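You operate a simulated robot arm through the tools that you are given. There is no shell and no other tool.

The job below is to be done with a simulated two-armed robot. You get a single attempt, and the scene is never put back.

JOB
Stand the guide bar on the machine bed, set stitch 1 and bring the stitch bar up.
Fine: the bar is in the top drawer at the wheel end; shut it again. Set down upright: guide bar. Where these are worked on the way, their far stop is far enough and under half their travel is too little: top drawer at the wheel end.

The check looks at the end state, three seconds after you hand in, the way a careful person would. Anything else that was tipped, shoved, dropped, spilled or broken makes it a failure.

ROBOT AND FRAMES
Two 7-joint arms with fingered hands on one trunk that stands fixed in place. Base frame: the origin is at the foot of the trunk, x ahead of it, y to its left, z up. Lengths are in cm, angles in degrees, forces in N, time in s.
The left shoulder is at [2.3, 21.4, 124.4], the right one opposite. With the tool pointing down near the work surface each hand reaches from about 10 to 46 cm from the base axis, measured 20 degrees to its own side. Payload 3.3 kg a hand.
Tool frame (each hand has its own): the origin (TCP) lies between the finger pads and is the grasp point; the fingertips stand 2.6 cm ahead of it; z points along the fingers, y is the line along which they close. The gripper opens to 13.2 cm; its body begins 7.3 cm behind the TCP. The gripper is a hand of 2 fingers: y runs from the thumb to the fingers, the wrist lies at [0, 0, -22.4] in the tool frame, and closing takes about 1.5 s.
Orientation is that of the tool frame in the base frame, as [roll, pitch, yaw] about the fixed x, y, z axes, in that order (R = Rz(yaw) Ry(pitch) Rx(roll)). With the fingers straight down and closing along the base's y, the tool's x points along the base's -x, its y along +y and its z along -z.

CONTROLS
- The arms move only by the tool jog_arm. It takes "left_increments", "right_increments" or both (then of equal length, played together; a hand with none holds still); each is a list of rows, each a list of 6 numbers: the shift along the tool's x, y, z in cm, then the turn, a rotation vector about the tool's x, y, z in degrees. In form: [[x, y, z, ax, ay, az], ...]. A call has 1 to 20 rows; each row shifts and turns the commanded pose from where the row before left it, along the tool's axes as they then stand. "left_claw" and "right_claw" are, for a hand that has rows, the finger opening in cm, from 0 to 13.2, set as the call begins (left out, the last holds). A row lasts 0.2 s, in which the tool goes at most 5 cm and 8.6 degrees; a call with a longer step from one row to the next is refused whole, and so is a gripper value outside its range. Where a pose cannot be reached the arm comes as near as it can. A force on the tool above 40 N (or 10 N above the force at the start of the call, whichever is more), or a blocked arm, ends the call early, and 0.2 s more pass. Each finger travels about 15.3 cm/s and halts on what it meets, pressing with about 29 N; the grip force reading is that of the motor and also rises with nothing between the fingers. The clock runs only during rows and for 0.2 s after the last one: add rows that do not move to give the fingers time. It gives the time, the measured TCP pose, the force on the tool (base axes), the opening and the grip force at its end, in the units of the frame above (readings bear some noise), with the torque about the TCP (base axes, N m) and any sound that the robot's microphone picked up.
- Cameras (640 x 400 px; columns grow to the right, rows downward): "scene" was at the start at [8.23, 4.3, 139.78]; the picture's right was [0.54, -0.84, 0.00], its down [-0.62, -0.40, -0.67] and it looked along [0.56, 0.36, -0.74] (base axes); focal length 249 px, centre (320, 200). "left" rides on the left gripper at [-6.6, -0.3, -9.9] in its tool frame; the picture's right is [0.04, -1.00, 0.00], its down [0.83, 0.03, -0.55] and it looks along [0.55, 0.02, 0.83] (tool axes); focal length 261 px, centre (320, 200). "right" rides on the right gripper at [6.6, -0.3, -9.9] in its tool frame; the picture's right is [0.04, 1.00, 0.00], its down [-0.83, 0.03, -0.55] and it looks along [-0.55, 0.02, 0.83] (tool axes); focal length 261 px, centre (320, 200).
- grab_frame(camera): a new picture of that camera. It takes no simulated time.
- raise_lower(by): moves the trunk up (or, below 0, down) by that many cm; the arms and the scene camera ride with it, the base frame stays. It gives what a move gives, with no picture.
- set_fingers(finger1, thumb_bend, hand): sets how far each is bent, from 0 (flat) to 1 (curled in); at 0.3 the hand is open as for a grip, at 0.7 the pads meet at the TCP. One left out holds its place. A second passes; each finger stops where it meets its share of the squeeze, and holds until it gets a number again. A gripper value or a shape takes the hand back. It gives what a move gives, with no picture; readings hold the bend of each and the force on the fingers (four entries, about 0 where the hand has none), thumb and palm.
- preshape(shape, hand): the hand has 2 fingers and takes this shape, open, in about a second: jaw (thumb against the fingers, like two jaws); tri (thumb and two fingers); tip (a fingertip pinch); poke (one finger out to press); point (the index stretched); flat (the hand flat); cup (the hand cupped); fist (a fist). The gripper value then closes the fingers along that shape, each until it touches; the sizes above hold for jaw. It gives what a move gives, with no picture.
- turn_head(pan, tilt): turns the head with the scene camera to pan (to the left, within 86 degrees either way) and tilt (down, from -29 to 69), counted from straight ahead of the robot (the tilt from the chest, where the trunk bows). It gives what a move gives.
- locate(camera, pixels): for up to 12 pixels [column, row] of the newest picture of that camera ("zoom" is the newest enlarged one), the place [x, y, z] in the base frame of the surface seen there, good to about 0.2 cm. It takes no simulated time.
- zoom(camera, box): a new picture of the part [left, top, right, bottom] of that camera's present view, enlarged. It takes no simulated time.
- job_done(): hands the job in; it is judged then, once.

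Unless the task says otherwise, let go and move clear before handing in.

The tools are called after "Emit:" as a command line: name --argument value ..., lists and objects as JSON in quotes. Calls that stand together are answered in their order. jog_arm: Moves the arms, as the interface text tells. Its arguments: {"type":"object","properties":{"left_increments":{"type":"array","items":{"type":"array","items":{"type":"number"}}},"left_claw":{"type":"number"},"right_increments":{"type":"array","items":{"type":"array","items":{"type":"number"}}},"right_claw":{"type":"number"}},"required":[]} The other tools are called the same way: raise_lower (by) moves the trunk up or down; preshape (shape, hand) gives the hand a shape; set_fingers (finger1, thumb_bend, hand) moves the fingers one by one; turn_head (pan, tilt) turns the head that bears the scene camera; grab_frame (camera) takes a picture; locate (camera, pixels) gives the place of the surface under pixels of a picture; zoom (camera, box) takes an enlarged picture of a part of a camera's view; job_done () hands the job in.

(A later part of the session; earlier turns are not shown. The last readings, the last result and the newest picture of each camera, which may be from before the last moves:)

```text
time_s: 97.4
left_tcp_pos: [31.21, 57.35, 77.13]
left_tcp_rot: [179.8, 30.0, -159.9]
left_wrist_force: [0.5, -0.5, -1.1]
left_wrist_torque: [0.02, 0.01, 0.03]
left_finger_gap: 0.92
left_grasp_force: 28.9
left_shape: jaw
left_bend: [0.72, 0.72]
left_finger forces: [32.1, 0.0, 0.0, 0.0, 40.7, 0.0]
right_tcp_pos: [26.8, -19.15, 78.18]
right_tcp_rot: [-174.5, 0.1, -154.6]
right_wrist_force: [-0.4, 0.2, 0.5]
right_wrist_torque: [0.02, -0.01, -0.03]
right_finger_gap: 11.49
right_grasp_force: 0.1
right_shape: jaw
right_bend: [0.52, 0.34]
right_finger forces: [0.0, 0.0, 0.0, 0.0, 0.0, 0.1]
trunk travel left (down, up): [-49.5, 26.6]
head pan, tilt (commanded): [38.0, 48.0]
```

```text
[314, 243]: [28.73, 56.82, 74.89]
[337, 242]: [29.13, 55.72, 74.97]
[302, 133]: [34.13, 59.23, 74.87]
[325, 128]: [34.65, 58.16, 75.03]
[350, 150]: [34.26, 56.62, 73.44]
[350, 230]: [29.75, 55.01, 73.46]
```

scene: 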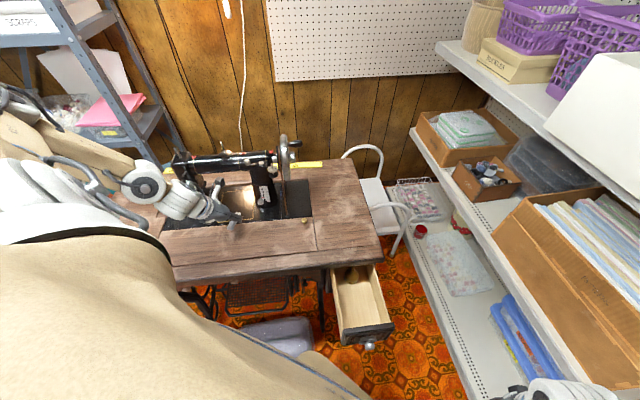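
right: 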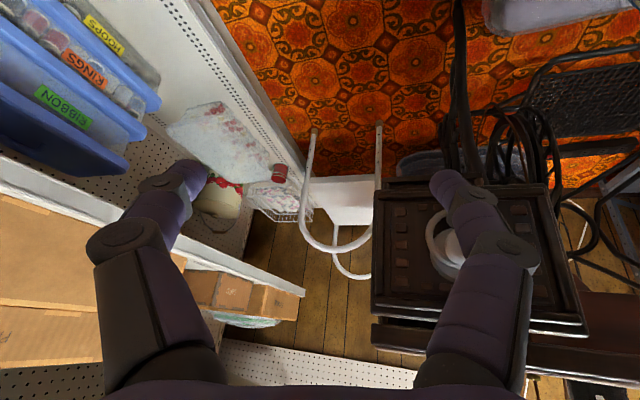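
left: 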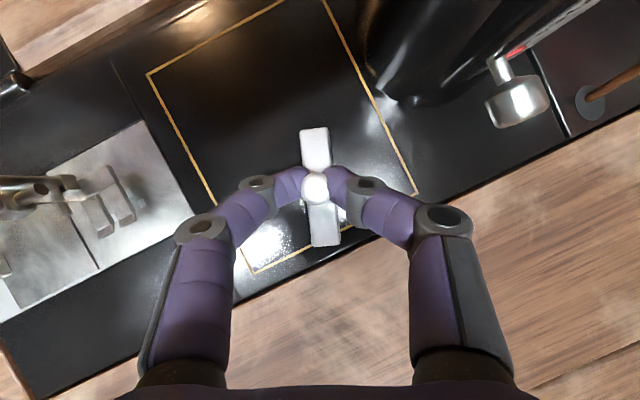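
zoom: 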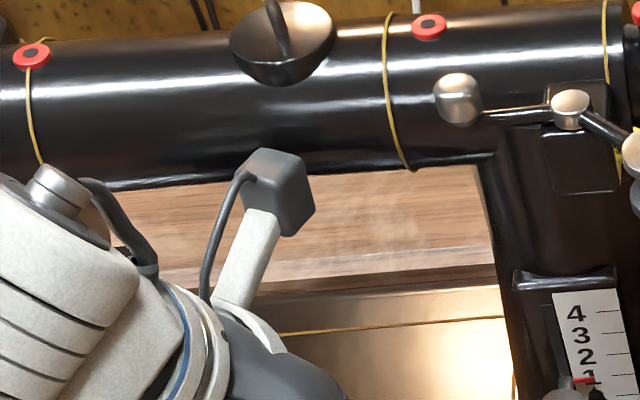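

Bar top is now z≈74.9, so about 0.4 cm above the bed. Fine steps down until contact.

Emit:
jog_arm --left_increments '[[0.1, 0, 0.17, 0, 0, 0], [0.075, 0, 0.13, 0, 0, 0]]'

```text
time_s: 98.0
left_tcp_pos: [31.18, 57.25, 76.77]
left_tcp_rot: [179.9, 30.0, -159.9]
left_wrist_force: [0.0, 0.0, 0.8]
left_wrist_torque: [0.06, -0.02, -0.01]
left_finger_gap: 0.92
left_grasp_force: 29.2
left_shape: jaw
left_bend: [0.72, 0.72]
left_finger forces: [32.7, 0.0, 0.0, 0.1, 41.0, 0.1]
right_tcp_pos: [26.86, -19.19, 78.22]
right_tcp_rot: [-174.4, 0.2, -154.5]
right_wrist_force: [-0.4, 0.0, 0.7]
right_wrist_torque: [-0.01, 0.01, 0.0]
right_finger_gap: 11.49
right_grasp_force: 0.1
right_shape: jaw
right_bend: [0.52, 0.34]
right_finger forces: [0.1, 0.0, 0.0, 0.0, 0.0, 0.0]
trunk travel left (down, up): [-49.5, 26.6]
head pan, tilt (commanded): [38.0, 48.0]
```

Emit:
jog_arm --left_increments '[[0.05, 0, 0.087, 0, 0, 0], [0.05, 0, 0.087, 0, 0, 0]]'

```text
time_s: 98.6
left_tcp_pos: [31.1, 57.25, 76.79]
left_tcp_rot: [179.7, 30.2, -159.9]
left_wrist_force: [-1.9, -0.5, 12.5]
left_wrist_torque: [0.18, -0.04, 0.06]
left_finger_gap: 0.95
left_grasp_force: 28.7
left_shape: jaw
left_bend: [0.72, 0.72]
left_finger forces: [38.0, 0.0, 0.1, 0.0, 44.2, 0.0]
right_tcp_pos: [26.91, -19.24, 78.28]
right_tcp_rot: [-174.5, 0.3, -154.6]
right_wrist_force: [-1.2, -0.7, 0.2]
right_wrist_torque: [0.02, 0.0, 0.01]
right_finger_gap: 11.49
right_grasp_force: 0.1
right_shape: jaw
right_bend: [0.52, 0.34]
right_finger forces: [0.1, 0.1, 0.0, 0.0, 0.0, 0.0]
trunk travel left (down, up): [-49.5, 26.6]
head pan, tilt (commanded): [38.0, 48.0]
```

The bar is seated on the bed (12.5 N up). I'll ease off slightly and open the fingers.

Emit:
jog_arm --left_increments '[[-0.05, 0, -0.087, 0, 0, 0], [0, 0, 0, 0, 0, 0]]'

Emit:
jog_arm --left_increments '[[0, 0, 0, 0, 0, 0], [0, 0, 0, 0, 0, 0], [0, 0, 0, 0, 0, 0]]' --left_claw 3.5

Emit:
grab_frame --camera "left"

Emit:
zoom --camera "left" --box '[240, 110, 400, 260]'

```text
time_s: 99.2
left_tcp_pos: [31.13, 57.09, 76.75]
left_tcp_rot: [179.8, 30.0, -159.9]
left_wrist_force: [0.1, 1.8, 11.6]
left_wrist_torque: [0.16, -0.1, 0.02]
left_finger_gap: 0.96
left_grasp_force: 29.2
left_shape: jaw
left_bend: [0.72, 0.72]
left_finger forces: [37.6, 0.0, 0.0, 0.0, 43.6, 0.1]
right_tcp_pos: [26.76, -19.25, 78.2]
right_tcp_rot: [-174.4, 0.2, -154.6]
right_wrist_force: [-0.7, 0.1, 0.7]
right_wrist_torque: [0.0, 0.0, 0.03]
right_finger_gap: 11.48
right_grasp_force: 0.0
right_shape: jaw
right_bend: [0.52, 0.34]
right_finger forces: [0.0, 0.1, 0.1, 0.1, 0.1, 0.0]
trunk travel left (down, up): [-49.5, 26.6]
head pan, tilt (commanded): [38.0, 48.0]
```

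```text
time_s: 100.0
left_tcp_pos: [31.17, 57.2, 76.66]
left_tcp_rot: [179.9, 29.9, -159.9]
left_wrist_force: [0.0, 0.1, 0.4]
left_wrist_torque: [0.04, -0.03, -0.01]
left_finger_gap: 3.48
left_grasp_force: 0.0
left_shape: jaw
left_bend: [0.73, 0.7]
left_finger forces: [0.1, 0.0, 0.1, 0.0, 0.1, 0.2]
right_tcp_pos: [26.85, -19.19, 78.24]
right_tcp_rot: [-174.5, 0.1, -154.5]
right_wrist_force: [-0.7, -0.1, -0.5]
right_wrist_torque: [-0.02, 0.0, 0.01]
right_finger_gap: 11.47
right_grasp_force: 0.0
right_shape: jaw
right_bend: [0.52, 0.34]
right_finger forces: [0.0, 0.0, 0.1, 0.0, 0.0, 0.0]
trunk travel left (down, up): [-49.5, 26.6]
head pan, tilt (commanded): [38.0, 48.0]
```

```text
taken
```

left: 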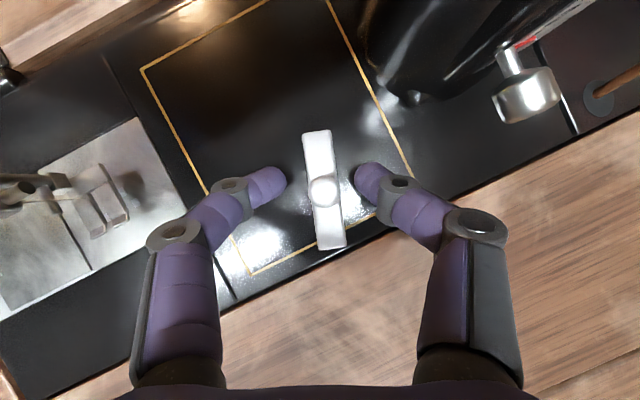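

```text
2.67 times, centred on (320, 185) of left
```

zoom: 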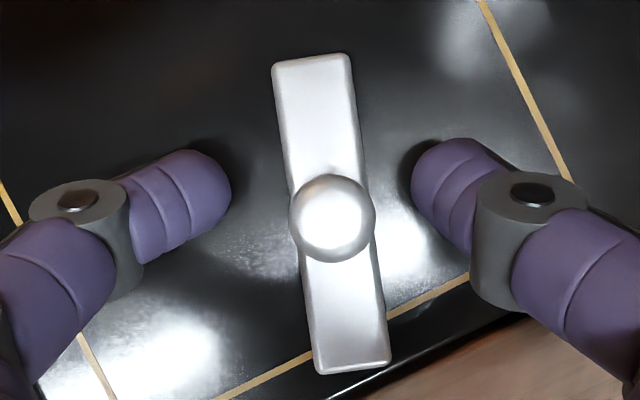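

The guide bar stands flat on the bed with its knob up. I'll retreat along the finger axis, up and back away from the machine.

Emit:
jog_arm --left_increments '[[0, 0, -1.5, 0, 0, 0], [0.3, 0, -2.5, 0, 0, 0], [2.0, 0, -2.5, 0, 0, 0], [3.0, 0, -1.7, 0, 0, 0], [3.0, 0, -1.7, 0, 0, 0]]'

Emit:
grab_frame --camera "left"

Emit:
zoom --camera "scene" --box '[160, 140, 320, 240]'

```text
time_s: 101.2
left_tcp_pos: [19.63, 53.01, 81.16]
left_tcp_rot: [180.0, 30.0, -159.9]
left_wrist_force: [0.0, -0.5, -0.4]
left_wrist_torque: [-0.02, 0.0, -0.01]
left_finger_gap: 3.49
left_grasp_force: 0.1
left_shape: jaw
left_bend: [0.73, 0.7]
left_finger forces: [0.1, 0.1, 0.1, 0.1, 0.0, 0.1]
right_tcp_pos: [26.88, -19.15, 78.31]
right_tcp_rot: [-174.5, 0.3, -154.4]
right_wrist_force: [-0.3, -0.4, -0.6]
right_wrist_torque: [-0.04, 0.02, -0.04]
right_finger_gap: 11.47
right_grasp_force: 0.0
right_shape: jaw
right_bend: [0.52, 0.34]
right_finger forces: [0.0, 0.0, 0.0, 0.0, 0.0, 0.0]
trunk travel left (down, up): [-49.5, 26.6]
head pan, tilt (commanded): [38.0, 48.0]
```

```text
taken
```

left: 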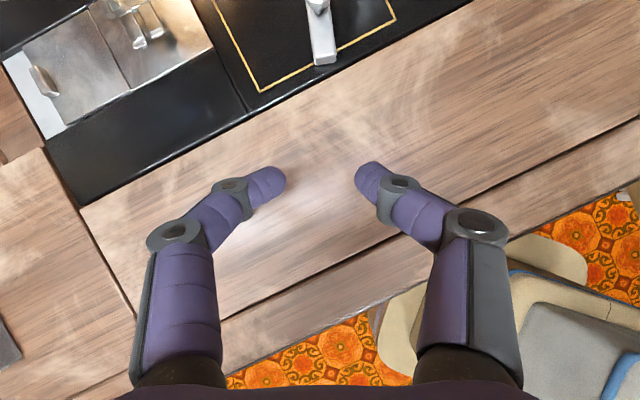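

```text
4.00 times, centred on (240, 190) of scene
```

zoom: 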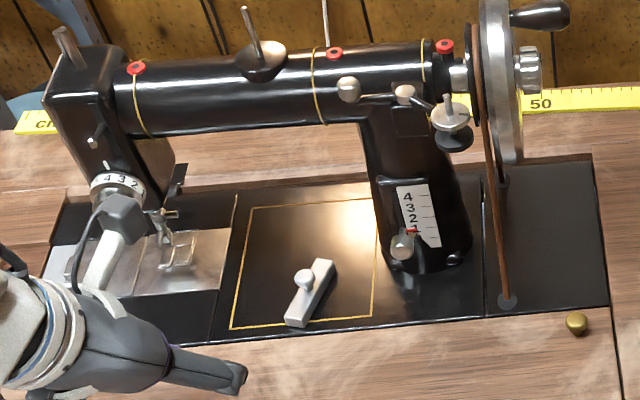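

All three machine items look right: bar on the bed, pointer on 1, crank up. Now to shut the drawer with the left hand: first stand the hand upright and raise it, and re-measure the drawer knob.

Emit:
jog_arm --left_increments '[[0, 0, 0, 0, 7.5, 0], [0, 0, 0, 0, 7.5, 0], [0, 0, 0, 0, 7.5, 0], [0, 0, 0, 0, 7.5, 0], [0, -1, -3, 0, 0, 0], [0, -1, -3, 0, 0, 0], [0, 0, -3, 0, 0, 0]]' --left_claw 0

Emit:
turn_head --pan 12 --tilt 58

Emit:
grab_frame --camera "scene"

```text
time_s: 102.8
left_tcp_pos: [20.39, 51.2, 90.26]
left_tcp_rot: [179.9, -0.1, -159.9]
left_wrist_force: [0.8, 0.4, -0.8]
left_wrist_torque: [-0.04, 0.0, 0.01]
left_finger_gap: 0.0
left_grasp_force: 29.1
left_shape: jaw
left_bend: [0.63, 0.7]
left_finger forces: [0.0, 0.0, 0.0, 0.1, 0.1, 0.1]
right_tcp_pos: [26.88, -19.24, 78.14]
right_tcp_rot: [-174.6, 0.2, -154.5]
right_wrist_force: [-0.3, 0.7, -0.1]
right_wrist_torque: [0.03, 0.0, -0.02]
right_finger_gap: 11.5
right_grasp_force: 0.1
right_shape: jaw
right_bend: [0.52, 0.34]
right_finger forces: [0.0, 0.0, 0.0, 0.0, 0.1, 0.1]
trunk travel left (down, up): [-49.5, 26.6]
head pan, tilt (commanded): [38.0, 48.0]
```

```text
time_s: 103.7
left_tcp_pos: [20.4, 51.27, 90.07]
left_tcp_rot: [179.9, -0.1, -159.8]
left_wrist_force: [-1.1, 0.5, -0.4]
left_wrist_torque: [-0.01, -0.01, 0.0]
left_finger_gap: 0.0
left_grasp_force: 29.2
left_shape: jaw
left_bend: [0.63, 0.7]
left_finger forces: [0.0, 0.0, 0.1, 0.0, 0.1, 0.0]
right_tcp_pos: [26.86, -19.08, 78.34]
right_tcp_rot: [-174.5, 0.2, -154.5]
right_wrist_force: [-0.3, 0.1, 0.2]
right_wrist_torque: [0.03, 0.0, -0.01]
right_finger_gap: 11.48
right_grasp_force: 0.1
right_shape: jaw
right_bend: [0.52, 0.34]
right_finger forces: [0.0, 0.0, 0.0, 0.0, 0.0, 0.0]
trunk travel left (down, up): [-49.5, 26.6]
head pan, tilt (commanded): [12.0, 58.0]
```

```text
taken
```

scene: 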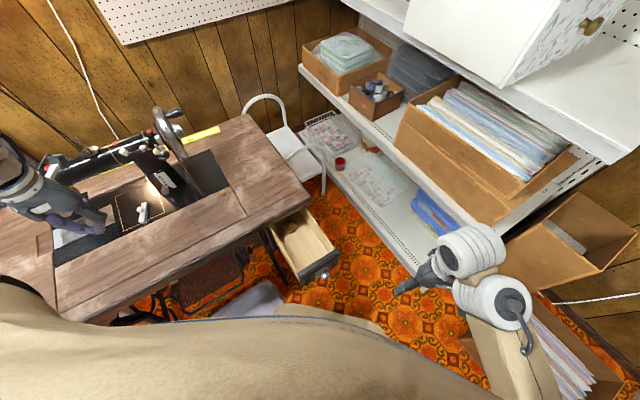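

Emit:
zoom --camera "scene" --box '[260, 210, 356, 290]'

Emit:
locate --camera "scene" --pixels '[[323, 275], [322, 277], [324, 273], [305, 271], [330, 258], [337, 250], [300, 228], [320, 269], [297, 285], [300, 215]]'

```text
5.00 times, centred on (308, 250) of scene
```

zoom: 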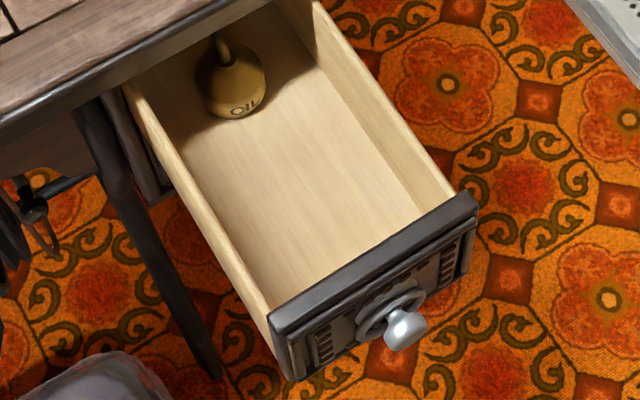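

```text
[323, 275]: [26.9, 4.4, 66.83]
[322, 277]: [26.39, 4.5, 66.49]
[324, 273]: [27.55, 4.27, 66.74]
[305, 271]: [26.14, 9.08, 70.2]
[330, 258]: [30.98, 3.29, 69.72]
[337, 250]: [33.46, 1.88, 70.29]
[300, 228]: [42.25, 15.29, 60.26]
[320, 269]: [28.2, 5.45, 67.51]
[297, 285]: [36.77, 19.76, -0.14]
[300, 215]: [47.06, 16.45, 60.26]
```

The knob front is at about V=21.7, U=16.3, z≈66, drawer open about 19.5 cm with the oil can still upright. I'll lower the trunk 8 cm and carry the closed left hand over, staying above the drawer and in front of the knob.

Emit:
raise_lower --by -8

Emit:
jog_arm --left_increments '[[1.05, -4.0, -0.3, 0, 0, 0], [1.05, -4.0, -0.3, 0, 0, 0], [1.05, -4.0, -0.3, 0, 0, 0], [1.05, -4.0, -0.3, 0, 0, 0], [1.05, -4.0, 0, 0, 0, 0], [1.05, -4.0, 0, 0, 0, 0], [1.05, -4.0, 0, 0, 0, 0], [1.05, -4.0, 0, 0, 0, 0], [1.05, -4.0, 0, 0, 0, 0]]'

Emit:
grab_frame --camera "scene"

```text
time_s: 104.9
left_tcp_pos: [20.49, 51.28, 82.14]
left_tcp_rot: [179.9, 0.0, -160.0]
left_wrist_force: [0.4, 0.0, 0.0]
left_wrist_torque: [0.01, 0.03, -0.01]
left_finger_gap: 0.01
left_grasp_force: 28.9
left_shape: jaw
left_bend: [0.63, 0.7]
left_finger forces: [0.0, 0.0, 0.0, 0.0, 0.0, 0.0]
right_tcp_pos: [26.94, -19.14, 70.32]
right_tcp_rot: [-174.5, 0.2, -154.5]
right_wrist_force: [0.5, 0.0, -1.1]
right_wrist_torque: [0.02, 0.02, 0.01]
right_finger_gap: 11.48
right_grasp_force: 0.1
right_shape: jaw
right_bend: [0.52, 0.34]
right_finger forces: [0.0, 0.0, 0.1, 0.1, 0.0, 0.0]
trunk travel left (down, up): [-41.5, 34.6]
head pan, tilt (commanded): [12.0, 58.0]
```

```text
time_s: 106.9
left_tcp_pos: [26.42, 22.58, 86.04]
left_tcp_rot: [-179.9, 0.0, -159.8]
left_wrist_force: [0.7, -0.2, 0.0]
left_wrist_torque: [-0.01, 0.0, 0.01]
left_finger_gap: 0.0
left_grasp_force: 29.1
left_shape: jaw
left_bend: [0.63, 0.7]
left_finger forces: [0.1, 0.0, 0.0, 0.0, 0.0, 0.0]
left hand out of reach, approached as far as the arm can: row 4, 5, 7, 8, 9
right_tcp_pos: [27.0, -19.25, 70.23]
right_tcp_rot: [-174.4, 0.2, -154.5]
right_wrist_force: [0.3, 1.3, 0.1]
right_wrist_torque: [0.01, -0.01, 0.02]
right_finger_gap: 11.49
right_grasp_force: 0.1
right_shape: jaw
right_bend: [0.52, 0.34]
right_finger forces: [0.1, 0.0, 0.1, 0.1, 0.0, 0.0]
trunk travel left (down, up): [-41.5, 34.6]
head pan, tilt (commanded): [12.0, 58.0]
```

```text
taken
```

scene: 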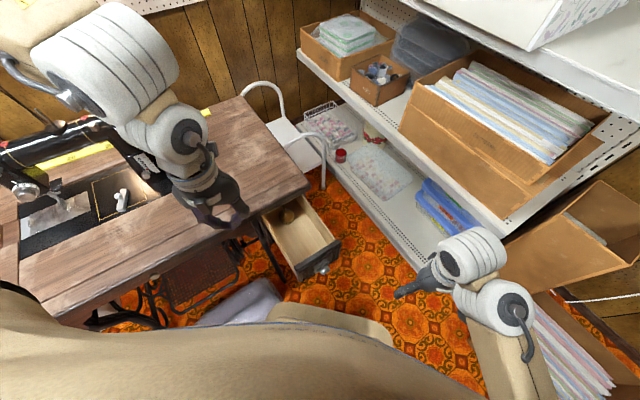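

The hand stopped where the arm folds too tightly, but touched nothing. I'll go round over the drawer instead, where the wrist is further from the shoulder.

Emit:
jog_arm --left_increments '[[-1.4, -3.57, 2, 0, 0, 0], [-1.4, -3.57, 2, 0, 0, 0], [-1.4, -3.57, 2, 0, 0, 0]]'

Emit:
jog_arm --left_increments '[[3.15, -2.08, 1.0, 0, 0, 0], [3.15, -2.08, 1.0, 0, 0, 0], [3.15, -2.08, 1.0, 0, 0, 0], [3.15, -2.08, 1.0, 0, 0, 0]]'

Emit:
grab_frame --camera "scene"

Emit:
grab_frame --camera "left"

```text
time_s: 107.7
left_tcp_pos: [32.51, 23.9, 84.42]
left_tcp_rot: [-180.0, 0.0, -159.9]
left_wrist_force: [0.2, 0.0, -0.1]
left_wrist_torque: [-0.05, 0.02, -0.01]
left_finger_gap: 0.0
left_grasp_force: 28.8
left_shape: jaw
left_bend: [0.63, 0.7]
left_finger forces: [0.1, 0.1, 0.1, 0.1, 0.0, 0.0]
left hand out of reach, approached as far as the arm can: row 1, 2, 3
right_tcp_pos: [26.98, -19.13, 70.21]
right_tcp_rot: [-174.4, 0.1, -154.6]
right_wrist_force: [0.2, -0.3, 0.4]
right_wrist_torque: [0.04, -0.05, 0.01]
right_finger_gap: 11.48
right_grasp_force: 0.1
right_shape: jaw
right_bend: [0.52, 0.34]
right_finger forces: [0.0, 0.1, 0.1, 0.0, 0.1, 0.0]
trunk travel left (down, up): [-41.5, 34.6]
head pan, tilt (commanded): [12.0, 58.0]
```

```text
time_s: 108.7
left_tcp_pos: [24.9, 23.07, 85.23]
left_tcp_rot: [180.0, -0.1, -160.0]
left_wrist_force: [0.0, 0.9, 1.0]
left_wrist_torque: [0.0, 0.01, -0.01]
left_finger_gap: 0.01
left_grasp_force: 28.7
left_shape: jaw
left_bend: [0.63, 0.7]
left_finger forces: [0.1, 0.0, 0.0, 0.0, 0.0, 0.1]
left hand out of reach, approached as far as the arm can: row 1, 2, 3, 4
right_tcp_pos: [26.89, -19.13, 70.22]
right_tcp_rot: [-174.5, 0.1, -154.5]
right_wrist_force: [-0.3, 1.2, 0.7]
right_wrist_torque: [-0.03, -0.03, -0.02]
right_finger_gap: 11.49
right_grasp_force: 0.1
right_shape: jaw
right_bend: [0.52, 0.34]
right_finger forces: [0.0, 0.1, 0.0, 0.0, 0.0, 0.0]
trunk travel left (down, up): [-41.5, 34.6]
head pan, tilt (commanded): [12.0, 58.0]
```

```text
taken
```

scene: 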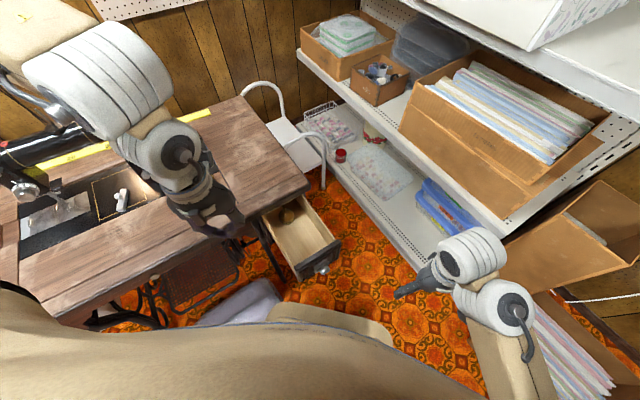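

```text
taken
```

left: 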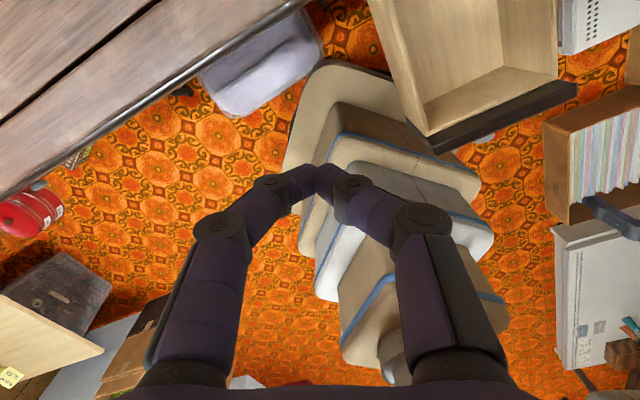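

The arm's folded too much at x≈25. I'll back out toward the machine side and take the same outer path (x≈31-34) that worked earlier.

Emit:
jog_arm --left_increments '[[-3.56, 2.97, 0, 0, 0, 0], [-3.56, 2.97, 0, 0, 0, 0], [-3.56, 2.97, 0, 0, 0, 0]]'

Emit:
jog_arm --left_increments '[[0.98, -3.9, 0.3, 0, 0, 0], [0.98, -3.9, 0.3, 0, 0, 0], [0.98, -3.9, 0.3, 0, 0, 0], [0.98, -3.9, 0.3, 0, 0, 0], [0.98, -3.9, 0.3, 0, 0, 0], [0.98, -3.9, 0.3, 0, 0, 0]]'

```text
time_s: 109.5
left_tcp_pos: [31.77, 35.13, 85.3]
left_tcp_rot: [180.0, -0.2, -160.0]
left_wrist_force: [0.7, -0.7, 0.0]
left_wrist_torque: [-0.03, -0.01, -0.01]
left_finger_gap: 0.0
left_grasp_force: 29.4
left_shape: jaw
left_bend: [0.63, 0.7]
left_finger forces: [0.1, 0.0, 0.1, 0.1, 0.1, 0.0]
right_tcp_pos: [26.95, -19.1, 70.21]
right_tcp_rot: [-174.4, 0.1, -154.5]
right_wrist_force: [-0.2, 0.0, 0.8]
right_wrist_torque: [0.03, -0.01, -0.02]
right_finger_gap: 11.49
right_grasp_force: 0.0
right_shape: jaw
right_bend: [0.52, 0.34]
right_finger forces: [0.0, 0.0, 0.0, 0.0, 0.0, 0.0]
trunk travel left (down, up): [-41.5, 34.6]
head pan, tilt (commanded): [12.0, 58.0]
```

```text
time_s: 110.9
left_tcp_pos: [31.93, 22.68, 87.1]
left_tcp_rot: [180.0, 0.0, -159.9]
left_wrist_force: [-0.7, 0.2, 0.7]
left_wrist_torque: [0.0, 0.0, 0.01]
left_finger_gap: 0.0
left_grasp_force: 28.6
left_shape: jaw
left_bend: [0.63, 0.7]
left_finger forces: [0.1, 0.0, 0.0, 0.0, 0.0, 0.0]
left hand out of reach, approached as far as the arm can: row 3, 4, 5, 6
right_tcp_pos: [26.91, -19.3, 70.14]
right_tcp_rot: [-174.5, 0.1, -154.5]
right_wrist_force: [-0.3, -0.3, -0.5]
right_wrist_torque: [0.04, -0.01, 0.03]
right_finger_gap: 11.49
right_grasp_force: 0.0
right_shape: jaw
right_bend: [0.52, 0.34]
right_finger forces: [0.0, 0.0, 0.0, 0.0, 0.1, 0.0]
trunk travel left (down, up): [-41.5, 34.6]
head pan, tilt (commanded): [12.0, 58.0]
```

Same fold limit; the wrist needs to stay at least ~33 cm from the shoulder. I'll go further out to x≈38 and then across.

Emit:
jog_arm --left_increments '[[-3.05, -1.1, 0, 0, 0, 0], [-3.05, -1.1, 0, 0, 0, 0], [2.0, -3.53, 0, 0, 0, 0], [2.0, -3.53, 0, 0, 0, 0], [2.0, -3.53, 0, 0, 0, 0]]'

Emit:
grab_frame --camera "scene"

```text
time_s: 112.1
left_tcp_pos: [32.7, 22.32, 89.76]
left_tcp_rot: [-180.0, -0.1, -159.7]
left_wrist_force: [-0.2, 0.4, 0.2]
left_wrist_torque: [0.01, -0.01, 0.01]
left_finger_gap: 0.01
left_grasp_force: 28.9
left_shape: jaw
left_bend: [0.63, 0.7]
left_finger forces: [0.0, 0.1, 0.0, 0.0, 0.1, 0.1]
left hand out of reach, approached as far as the arm can: row 1, 2, 3, 4, 5
right_tcp_pos: [26.92, -19.26, 70.26]
right_tcp_rot: [-174.6, 0.1, -154.4]
right_wrist_force: [0.7, 0.0, -0.5]
right_wrist_torque: [0.02, -0.01, 0.02]
right_finger_gap: 11.49
right_grasp_force: 0.0
right_shape: jaw
right_bend: [0.52, 0.34]
right_finger forces: [0.1, 0.1, 0.1, 0.0, 0.0, 0.1]
trunk travel left (down, up): [-41.5, 34.6]
head pan, tilt (commanded): [12.0, 58.0]
```

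```text
taken
```

scene: 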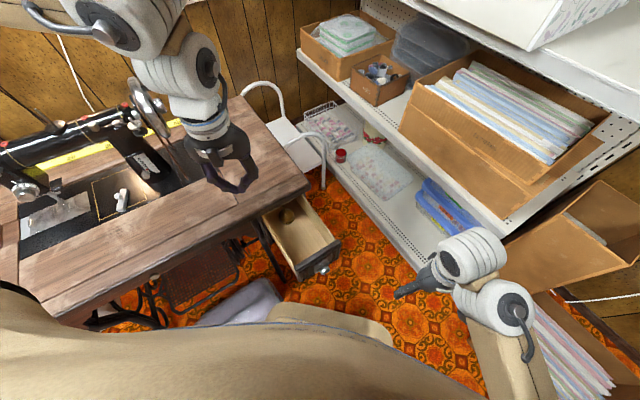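

The arm is in a different elbow branch that blocks going inward. I'll return to the outer line in front of the machine and come in from the extended side as I did before.

Emit:
jog_arm --left_increments '[[-2.1, 3.4, 0, 0, 0, 0], [-2.1, 3.4, 0, 0, 0, 0], [-2.1, 3.4, 0, 0, 0, 0], [-2.1, 3.4, 0, 0, 0, 0], [-1.69, -3.62, 0, 0, 0, 0], [-1.69, -3.62, 0, 0, 0, 0], [-1.69, -3.62, 0, 0, 0, 0]]'

Emit:
jog_arm --left_increments '[[2.9, -3.3, 0, 0, 0, 0], [2.9, -3.3, 0, 0, 0, 0], [2.9, -3.3, 0, 0, 0, 0], [2.9, -3.3, 0, 0, 0, 0]]'

Emit:
grab_frame --camera "scene"

```text
time_s: 113.7
left_tcp_pos: [43.75, 29.76, 89.61]
left_tcp_rot: [180.0, -0.1, -159.7]
left_wrist_force: [0.1, -0.4, 0.4]
left_wrist_torque: [-0.01, 0.03, -0.04]
left_finger_gap: 0.02
left_grasp_force: 29.2
left_shape: jaw
left_bend: [0.63, 0.7]
left_finger forces: [0.0, 0.1, 0.1, 0.0, 0.0, 0.0]
left hand out of reach, approached as far as the arm can: row 7
right_tcp_pos: [26.85, -19.17, 70.33]
right_tcp_rot: [-174.5, 0.2, -154.5]
right_wrist_force: [0.5, 0.7, -0.1]
right_wrist_torque: [0.0, 0.04, 0.02]
right_finger_gap: 11.5
right_grasp_force: 0.0
right_shape: jaw
right_bend: [0.52, 0.34]
right_finger forces: [0.1, 0.0, 0.0, 0.0, 0.0, 0.0]
trunk travel left (down, up): [-41.5, 34.6]
head pan, tilt (commanded): [12.0, 58.0]
```

```text
time_s: 114.7
left_tcp_pos: [33.09, 22.19, 91.02]
left_tcp_rot: [-179.8, -0.1, -159.8]
left_wrist_force: [0.9, 0.2, -0.2]
left_wrist_torque: [0.0, 0.0, -0.02]
left_finger_gap: 0.0
left_grasp_force: 29.4
left_shape: jaw
left_bend: [0.63, 0.7]
left_finger forces: [0.1, 0.1, 0.0, 0.0, 0.1, 0.0]
left hand out of reach, approached as far as the arm can: row 1, 2, 3, 4
right_tcp_pos: [26.8, -19.18, 70.23]
right_tcp_rot: [-174.5, 0.1, -154.5]
right_wrist_force: [-0.9, 0.1, -0.4]
right_wrist_torque: [0.0, -0.02, 0.05]
right_finger_gap: 11.48
right_grasp_force: 0.0
right_shape: jaw
right_bend: [0.52, 0.34]
right_finger forces: [0.1, 0.0, 0.0, 0.0, 0.0, 0.0]
trunk travel left (down, up): [-41.5, 34.6]
head pan, tilt (commanded): [12.0, 58.0]
```

```text
taken
```

scene: 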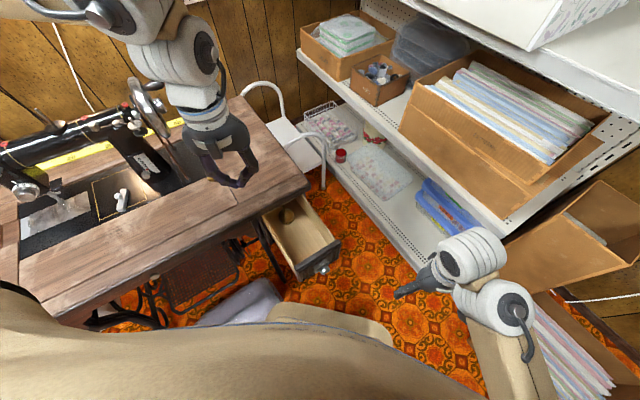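

The elbow branch persists at this yaw. I'll back out, turn the hand to yaw 60° (which earlier flipped the elbow to the usable side), then come in again.

Emit:
jog_arm --left_increments '[[-3.1, 1.7, 0, 0, 0, 0], [-3.1, 1.7, 0, 0, 0, 0], [-3.1, 1.7, 0, 0, 0, 0], [0, 0, 0, 0, 0, -8], [0, 0, 0, 0, 0, -8], [0, 0, 0, 0, 0, -8], [0, 0, 0, 0, 0, -8], [0, 0, 0, 0, 0, -8]]'

Emit:
grab_frame --camera "scene"

```text
time_s: 116.5
left_tcp_pos: [39.97, 30.14, 90.92]
left_tcp_rot: [179.9, -0.1, -119.8]
left_wrist_force: [-0.5, 0.1, -0.7]
left_wrist_torque: [-0.01, 0.01, -0.03]
left_finger_gap: 0.01
left_grasp_force: 29.3
left_shape: jaw
left_bend: [0.63, 0.7]
left_finger forces: [0.0, 0.0, 0.0, 0.0, 0.0, 0.0]
right_tcp_pos: [26.81, -19.26, 70.23]
right_tcp_rot: [-174.5, 0.1, -154.5]
right_wrist_force: [-0.9, 0.6, 0.0]
right_wrist_torque: [-0.01, -0.01, 0.01]
right_finger_gap: 11.52
right_grasp_force: 0.1
right_shape: jaw
right_bend: [0.52, 0.34]
right_finger forces: [0.0, 0.0, 0.0, 0.0, 0.0, 0.0]
trunk travel left (down, up): [-41.5, 34.6]
head pan, tilt (commanded): [12.0, 58.0]
```

```text
taken
```

scene: 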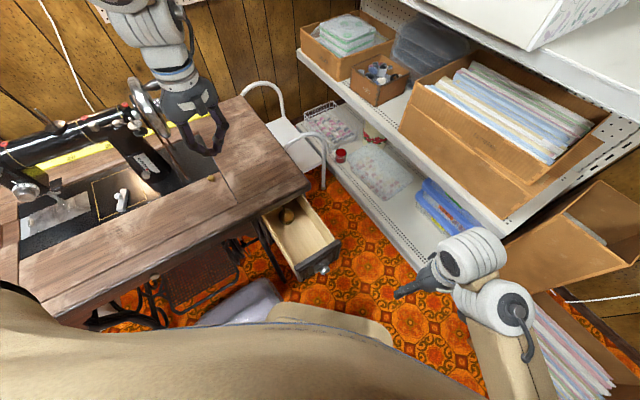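

Yaw 60° reached. Now moving in toward the drawer from here.

Emit:
jog_arm --left_increments '[[4.05, -1.48, 0.5, 0, 0, 0], [4.05, -1.48, 0.5, 0, 0, 0], [4.05, -1.48, 0.5, 0, 0, 0], [4.05, -1.48, 0.5, 0, 0, 0]]'

Emit:
grab_frame --camera "scene"

```text
time_s: 117.5
left_tcp_pos: [33.73, 22.41, 90.36]
left_tcp_rot: [-179.9, -0.1, -119.9]
left_wrist_force: [-0.1, 0.6, 0.6]
left_wrist_torque: [0.05, 0.05, 0.01]
left_finger_gap: 0.01
left_grasp_force: 29.0
left_shape: jaw
left_bend: [0.63, 0.7]
left_finger forces: [0.0, 0.0, 0.0, 0.0, 0.1, 0.1]
left hand out of reach, approached as far as the arm can: row 2, 3, 4
right_tcp_pos: [26.89, -19.2, 70.24]
right_tcp_rot: [-174.5, 0.1, -154.6]
right_wrist_force: [-0.6, 0.3, 1.1]
right_wrist_torque: [0.0, -0.01, -0.02]
right_finger_gap: 11.5
right_grasp_force: 0.0
right_shape: jaw
right_bend: [0.52, 0.34]
right_finger forces: [0.1, 0.0, 0.1, 0.0, 0.0, 0.0]
trunk travel left (down, up): [-41.5, 34.6]
head pan, tilt (commanded): [12.0, 58.0]
```

```text
taken
```

scene: 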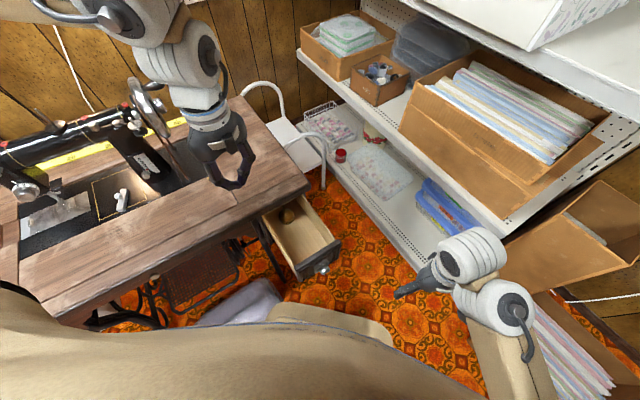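

Still limited at y≈22 in this branch. Earlier the branch flipped when I tilted the hand forward at yaw 60° (wrist went to y≈16), so I'll repeat that tilt out past the wheel end, then untilt about the wrist.

Emit:
jog_arm --left_increments '[[-3.4, -1.5, -0.4, 0, 0, 0], [-3.4, -1.5, -0.4, 0, 0, 0], [-3.4, -1.5, -0.4, 0, 0, 0], [-1.5, -0.5, 0, 0, -7.5, 0], [-1.5, -0.5, 0.2, 0, -7.5, 0], [-1.4, -0.5, 0.4, 0, -7.5, 0], [-1.3, -0.5, 0.6, 0, -7.5, 0]]'

Emit:
jog_arm --left_increments '[[-0.5, 0, 0.4, 0, -7.5, 0], [-0.5, 0, 0.4, 0, -7.5, 0], [0, 0, 0, 0, -7.5, 0], [0, 0, 0, 0, -7.5, 0]]'

Emit:
grab_frame --camera "scene"

```text
time_s: 119.1
left_tcp_pos: [44.12, 39.43, 90.37]
left_tcp_rot: [-179.8, 29.8, -119.9]
left_wrist_force: [-0.4, 0.4, -0.1]
left_wrist_torque: [0.0, 0.0, -0.01]
left_finger_gap: 0.01
left_grasp_force: 28.7
left_shape: jaw
left_bend: [0.63, 0.7]
left_finger forces: [0.0, 0.0, 0.0, 0.1, 0.1, 0.0]
left hand out of reach, approached as far as the arm can: row 4, 5, 6, 7
right_tcp_pos: [26.92, -19.34, 70.16]
right_tcp_rot: [-174.5, 0.1, -154.5]
right_wrist_force: [-0.3, 0.0, -0.2]
right_wrist_torque: [0.01, 0.01, 0.01]
right_finger_gap: 11.49
right_grasp_force: 0.0
right_shape: jaw
right_bend: [0.52, 0.34]
right_finger forces: [0.0, 0.0, 0.0, 0.0, 0.0, 0.0]
trunk travel left (down, up): [-41.5, 34.6]
head pan, tilt (commanded): [12.0, 58.0]
```

```text
time_s: 119.7
left_tcp_pos: [44.68, 44.51, 89.67]
left_tcp_rot: [-178.1, 42.3, -119.6]
left_wrist_force: [-3.3, -20.5, -11.9]
left_wrist_torque: [-0.56, 0.18, -0.25]
left_finger_gap: 0.0
left_grasp_force: 29.3
left_shape: jaw
left_bend: [0.65, 0.7]
left_finger forces: [0.1, 0.0, 0.0, 0.0, 0.0, 0.1]
left hand out of reach, approached as far as the arm can: row 1, 2, 3
right_tcp_pos: [27.0, -19.09, 70.25]
right_tcp_rot: [-174.4, 0.3, -154.4]
right_wrist_force: [0.2, -0.3, -0.6]
right_wrist_torque: [0.01, -0.03, 0.01]
right_finger_gap: 11.48
right_grasp_force: 0.1
right_shape: jaw
right_bend: [0.52, 0.34]
right_finger forces: [0.0, 0.0, 0.0, 0.1, 0.1, 0.1]
trunk travel left (down, up): [-41.5, 34.6]
head pan, tilt (commanded): [12.0, 58.0]
stopped in row 3 (left hand): the force on the tool passed its limit at 45 N (the readings are from after the stop); the commanded pose is now the measured one
```

```text
taken
```

scene: 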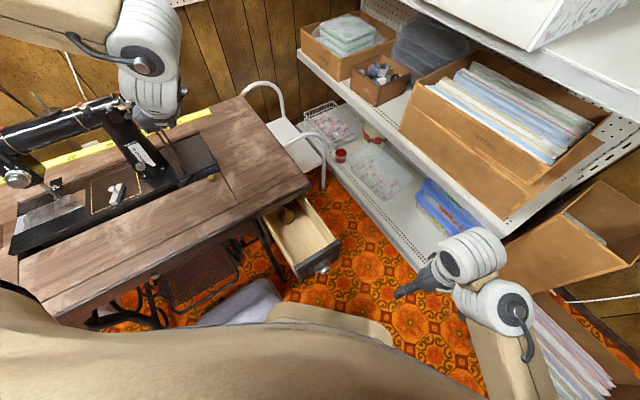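

The forward tilt drifted into the handwheel and has rocked the machine back slightly (20 N). I'll ease straight back out slowly, untilting a little, so it settles gently.

Emit:
jog_arm --left_increments '[[0.1, 0, -0.5, 0, 2.5, 0], [0.1, 0, -0.5, 0, 2.5, 0], [0.1, 0, -0.5, 0, 2.5, 0]]'

Emit:
zoom --camera "scene" --box '[0, 60, 256, 220]'

```text
time_s: 120.5
left_tcp_pos: [43.97, 43.87, 91.06]
left_tcp_rot: [-178.6, 35.5, -119.9]
left_wrist_force: [-9.2, -13.5, -4.9]
left_wrist_torque: [-0.31, 0.25, 0.0]
left_finger_gap: 0.0
left_grasp_force: 28.9
left_shape: jaw
left_bend: [0.65, 0.7]
left_finger forces: [0.0, 0.1, 0.1, 0.0, 0.1, 0.1]
right_tcp_pos: [26.93, -19.15, 70.23]
right_tcp_rot: [-174.5, 0.2, -154.6]
right_wrist_force: [0.0, -0.4, -0.4]
right_wrist_torque: [0.0, 0.02, -0.03]
right_finger_gap: 11.51
right_grasp_force: 0.1
right_shape: jaw
right_bend: [0.52, 0.34]
right_finger forces: [0.0, 0.0, 0.1, 0.1, 0.0, 0.0]
trunk travel left (down, up): [-41.5, 34.6]
head pan, tilt (commanded): [12.0, 58.0]
```

```text
2.50 times, centred on (128, 140) of scene
```

zoom: 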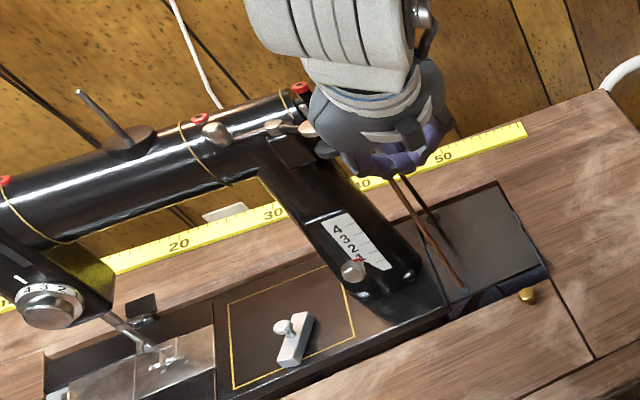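

The machine is still rocked back a little, with the bar resting on it and the pointer on 1. Continuing the slow retreat horizontally.

Emit:
jog_arm --left_increments '[[0.41, 0, -0.35, 0, 2, 0], [0.41, 0, -0.35, 0, 2, 0], [0.41, 0, -0.35, 0, 2, 0]]'

Emit:
zoom --camera "scene" --box '[0, 60, 256, 220]'

```text
time_s: 121.3
left_tcp_pos: [43.04, 42.42, 91.07]
left_tcp_rot: [-178.7, 29.4, -120.1]
left_wrist_force: [-14.4, -8.6, -3.9]
left_wrist_torque: [-0.28, 0.32, 0.16]
left_finger_gap: 0.0
left_grasp_force: 29.3
left_shape: jaw
left_bend: [0.65, 0.7]
left_finger forces: [0.0, 0.1, 0.0, 0.1, 0.1, 0.1]
right_tcp_pos: [26.71, -19.24, 70.19]
right_tcp_rot: [-174.5, 0.1, -154.5]
right_wrist_force: [0.5, -0.5, -0.2]
right_wrist_torque: [-0.02, 0.0, 0.03]
right_finger_gap: 11.48
right_grasp_force: 0.1
right_shape: jaw
right_bend: [0.52, 0.34]
right_finger forces: [0.0, 0.0, 0.0, 0.0, 0.0, 0.0]
trunk travel left (down, up): [-41.5, 34.6]
head pan, tilt (commanded): [12.0, 58.0]
```

```text
2.50 times, centred on (128, 140) of scene
```

zoom: 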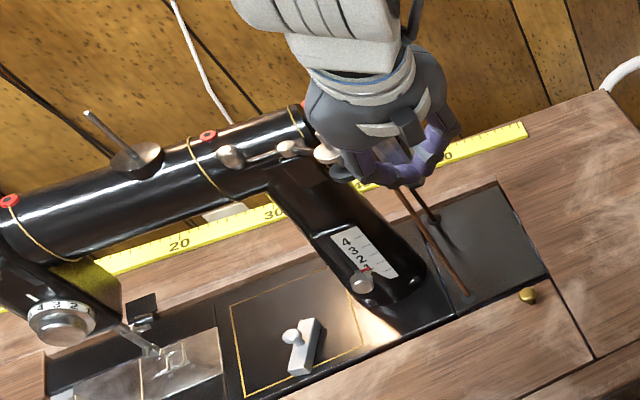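

Settling nicely; the bed is nearly flat again. Continuing straight back along -V.

Emit:
jog_arm --left_increments '[[0.5, 0.15, -0.28, 0, 0, 0], [0.5, 0.15, -0.28, 0, 0, 0], [0.5, 0.15, -0.28, 0, 0, 0]]'

Emit:
zoom --camera "scene" --box '[0, 60, 256, 220]'

```text
time_s: 122.1
left_tcp_pos: [41.94, 41.26, 91.09]
left_tcp_rot: [-178.5, 29.5, -119.9]
left_wrist_force: [-0.1, 0.0, 0.6]
left_wrist_torque: [0.0, 0.0, -0.01]
left_finger_gap: 0.0
left_grasp_force: 29.2
left_shape: jaw
left_bend: [0.65, 0.7]
left_finger forces: [0.0, 0.0, 0.1, 0.0, 0.1, 0.0]
right_tcp_pos: [26.96, -19.2, 70.35]
right_tcp_rot: [-174.5, 0.1, -154.5]
right_wrist_force: [0.1, -0.6, 0.3]
right_wrist_torque: [-0.03, 0.0, -0.02]
right_finger_gap: 11.49
right_grasp_force: 0.0
right_shape: jaw
right_bend: [0.52, 0.34]
right_finger forces: [0.0, 0.0, 0.0, 0.0, 0.1, 0.0]
trunk travel left (down, up): [-41.5, 34.6]
head pan, tilt (commanded): [12.0, 58.0]
```

```text
2.50 times, centred on (128, 140) of scene
```

zoom: 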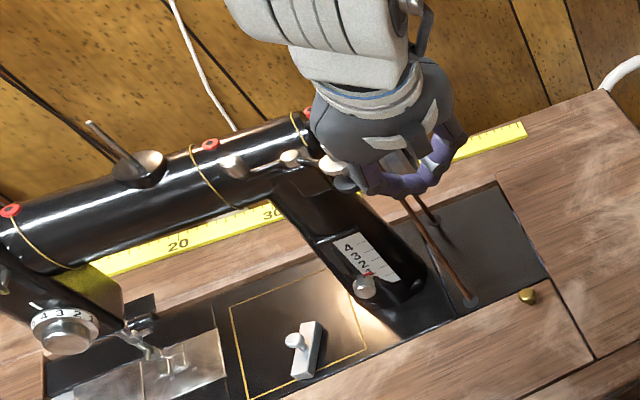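

No force now and the bed is flat. Backing away further and then checking everything.

Emit:
jog_arm --left_increments '[[2.5, 0.75, -1.4, 0, 0, 0], [2.5, 0.75, -1.4, 0, 0, 0], [2.0, 0.6, -1.1, 0, 0, 0]]'

Emit:
turn_head --pan 36 --tilt 46

Emit:
grab_frame --camera "scene"

Emit:
zoom --camera "scene" --box '[140, 130, 332, 250]'

```text
time_s: 122.9
left_tcp_pos: [36.03, 37.05, 91.12]
left_tcp_rot: [-178.4, 29.2, -120.1]
left_wrist_force: [1.0, 0.6, 0.0]
left_wrist_torque: [0.0, -0.02, 0.01]
left_finger_gap: 0.01
left_grasp_force: 29.7
left_shape: jaw
left_bend: [0.65, 0.7]
left_finger forces: [0.0, 0.1, 0.0, 0.0, 0.0, 0.0]
left hand out of reach, approached as far as the arm can: row 3
right_tcp_pos: [26.95, -19.18, 70.31]
right_tcp_rot: [-174.4, 0.0, -154.5]
right_wrist_force: [0.0, 0.1, -0.2]
right_wrist_torque: [0.0, 0.0, -0.01]
right_finger_gap: 11.49
right_grasp_force: 0.1
right_shape: jaw
right_bend: [0.52, 0.34]
right_finger forces: [0.0, 0.1, 0.0, 0.0, 0.0, 0.0]
trunk travel left (down, up): [-41.5, 34.6]
head pan, tilt (commanded): [12.0, 58.0]
```

```text
time_s: 123.8
left_tcp_pos: [36.15, 37.01, 91.13]
left_tcp_rot: [-178.5, 29.2, -120.1]
left_wrist_force: [-1.5, -0.2, 1.1]
left_wrist_torque: [0.02, -0.01, 0.01]
left_finger_gap: 0.0
left_grasp_force: 28.5
left_shape: jaw
left_bend: [0.65, 0.7]
left_finger forces: [0.0, 0.0, 0.0, 0.0, 0.1, 0.0]
right_tcp_pos: [26.84, -19.29, 70.14]
right_tcp_rot: [-174.4, 0.1, -154.5]
right_wrist_force: [-0.5, 0.0, 0.0]
right_wrist_torque: [0.09, 0.03, -0.01]
right_finger_gap: 11.5
right_grasp_force: 0.0
right_shape: jaw
right_bend: [0.52, 0.34]
right_finger forces: [0.1, 0.0, 0.0, 0.0, 0.0, 0.1]
trunk travel left (down, up): [-41.5, 34.6]
head pan, tilt (commanded): [36.0, 46.0]
```

```text
taken
```

scene: 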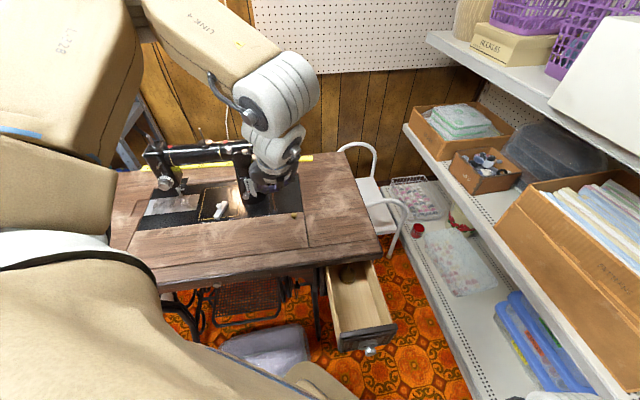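

```text
3.33 times, centred on (236, 190) of scene
```

zoom: 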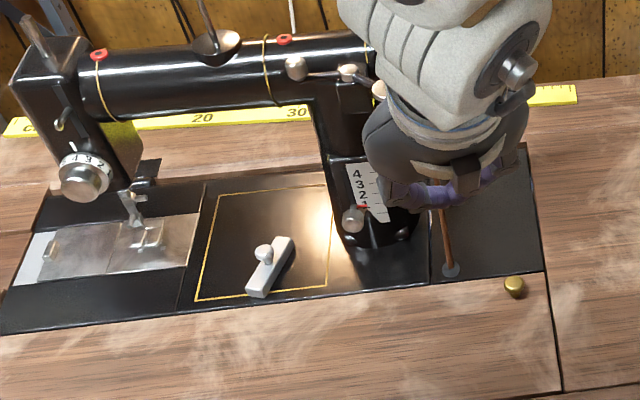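

The machine is seated again with the bar standing on the bed. I'll stop using the left arm for the drawer; instead I'll straighten and raise the left hand out of the way and use the right hand to push the knob.

Emit:
jog_arm --left_increments '[[0, 0, 0, 0, 7.3, 0], [0, 0, 0, 0, 7.3, 0], [0, 0, 0, 0, 7.3, 0], [0, 0, 0, 0, 7.3, 0]]'

Emit:
jog_arm --left_increments '[[0.5, 0, -3, 0, 0, 0], [0.5, 0, -3, 0, 0, 0], [0, 0, -3, 0, 0, 0]]'

Emit:
grab_frame --camera "scene"

Emit:
zoom --camera "scene" --box '[130, 130, 322, 250]'

```text
time_s: 124.8
left_tcp_pos: [36.11, 37.03, 91.0]
left_tcp_rot: [-178.8, 0.0, -120.9]
left_wrist_force: [-0.7, 0.2, -0.1]
left_wrist_torque: [0.0, 0.01, 0.0]
left_finger_gap: 0.01
left_grasp_force: 28.5
left_shape: jaw
left_bend: [0.65, 0.7]
left_finger forces: [0.1, 0.0, 0.0, 0.1, 0.0, 0.1]
right_tcp_pos: [26.84, -19.15, 70.22]
right_tcp_rot: [-174.5, 0.1, -154.5]
right_wrist_force: [0.0, 0.1, -1.3]
right_wrist_torque: [-0.01, 0.01, 0.02]
right_finger_gap: 11.51
right_grasp_force: 0.2
right_shape: jaw
right_bend: [0.52, 0.34]
right_finger forces: [0.0, 0.0, 0.0, 0.1, 0.1, 0.0]
trunk travel left (down, up): [-41.5, 34.6]
head pan, tilt (commanded): [36.0, 46.0]
```

```text
time_s: 125.6
left_tcp_pos: [35.31, 36.32, 100.1]
left_tcp_rot: [-178.8, 0.2, -120.8]
left_wrist_force: [-0.8, -0.2, 0.3]
left_wrist_torque: [-0.01, -0.02, 0.01]
left_finger_gap: 0.0
left_grasp_force: 29.4
left_shape: jaw
left_bend: [0.65, 0.7]
left_finger forces: [0.0, 0.0, 0.0, 0.0, 0.1, 0.1]
right_tcp_pos: [26.86, -19.2, 70.25]
right_tcp_rot: [-174.4, 0.2, -154.5]
right_wrist_force: [-0.2, -0.1, -0.3]
right_wrist_torque: [-0.03, -0.01, 0.0]
right_finger_gap: 11.52
right_grasp_force: 0.0
right_shape: jaw
right_bend: [0.52, 0.34]
right_finger forces: [0.1, 0.0, 0.1, 0.0, 0.1, 0.0]
trunk travel left (down, up): [-41.5, 34.6]
head pan, tilt (commanded): [36.0, 46.0]
```

```text
taken
```

scene: 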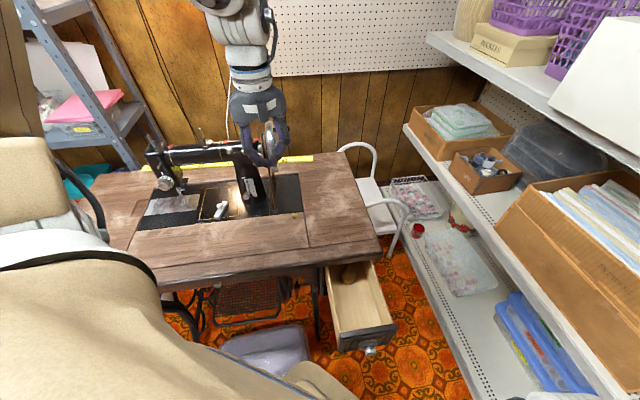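

```text
3.33 times, centred on (226, 190) of scene
```

zoom: 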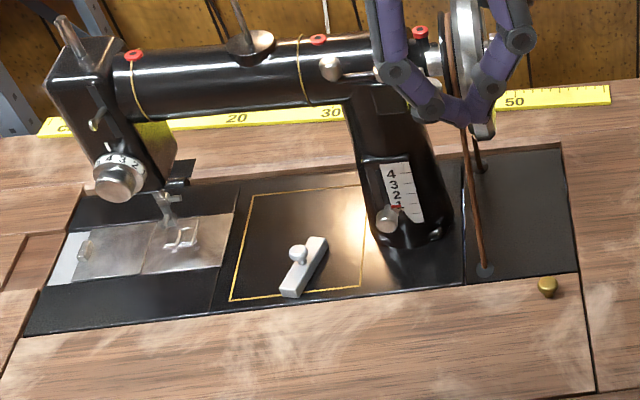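

Everything on the machine still looks in place. Before lowering the trunk for the right arm, I'll look at the right arm's surroundings.

Emit:
turn_head --pan -20 --tilt 50

Emit:
grab_frame --camera "scene"

```text
time_s: 126.8
left_tcp_pos: [35.3, 36.39, 99.96]
left_tcp_rot: [-178.8, 0.1, -120.8]
left_wrist_force: [0.1, 0.1, -0.5]
left_wrist_torque: [0.03, 0.0, 0.01]
left_finger_gap: 0.0
left_grasp_force: 28.9
left_shape: jaw
left_bend: [0.65, 0.7]
left_finger forces: [0.1, 0.0, 0.1, 0.1, 0.0, 0.0]
right_tcp_pos: [26.94, -19.17, 70.22]
right_tcp_rot: [-174.4, 0.1, -154.6]
right_wrist_force: [0.1, 0.0, -0.3]
right_wrist_torque: [-0.01, 0.01, -0.05]
right_finger_gap: 11.48
right_grasp_force: 0.0
right_shape: jaw
right_bend: [0.52, 0.34]
right_finger forces: [0.0, 0.0, 0.0, 0.1, 0.0, 0.0]
trunk travel left (down, up): [-41.5, 34.6]
head pan, tilt (commanded): [-20.0, 50.0]
```

```text
taken
```

scene: 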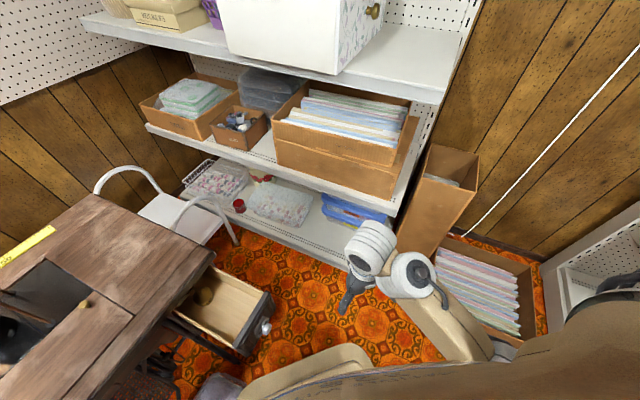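

The right elbow hangs low at (410,275). I'll measure clearance to the cardboard boxes before lowering.

Emit:
locate --camera "scene" --pixels '[[410, 275], [440, 310], [370, 240], [348, 295], [440, 200], [470, 270], [490, 290], [460, 330], [400, 240], [265, 330], [250, 340], [270, 300]]'

```text
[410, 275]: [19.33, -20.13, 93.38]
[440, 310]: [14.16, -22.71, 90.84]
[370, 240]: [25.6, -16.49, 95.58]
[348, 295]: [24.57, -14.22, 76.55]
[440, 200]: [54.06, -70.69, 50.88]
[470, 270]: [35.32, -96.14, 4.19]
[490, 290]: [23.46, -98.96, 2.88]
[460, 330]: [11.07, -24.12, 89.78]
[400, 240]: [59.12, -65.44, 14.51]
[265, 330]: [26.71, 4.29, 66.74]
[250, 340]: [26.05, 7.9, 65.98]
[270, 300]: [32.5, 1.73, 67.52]
```

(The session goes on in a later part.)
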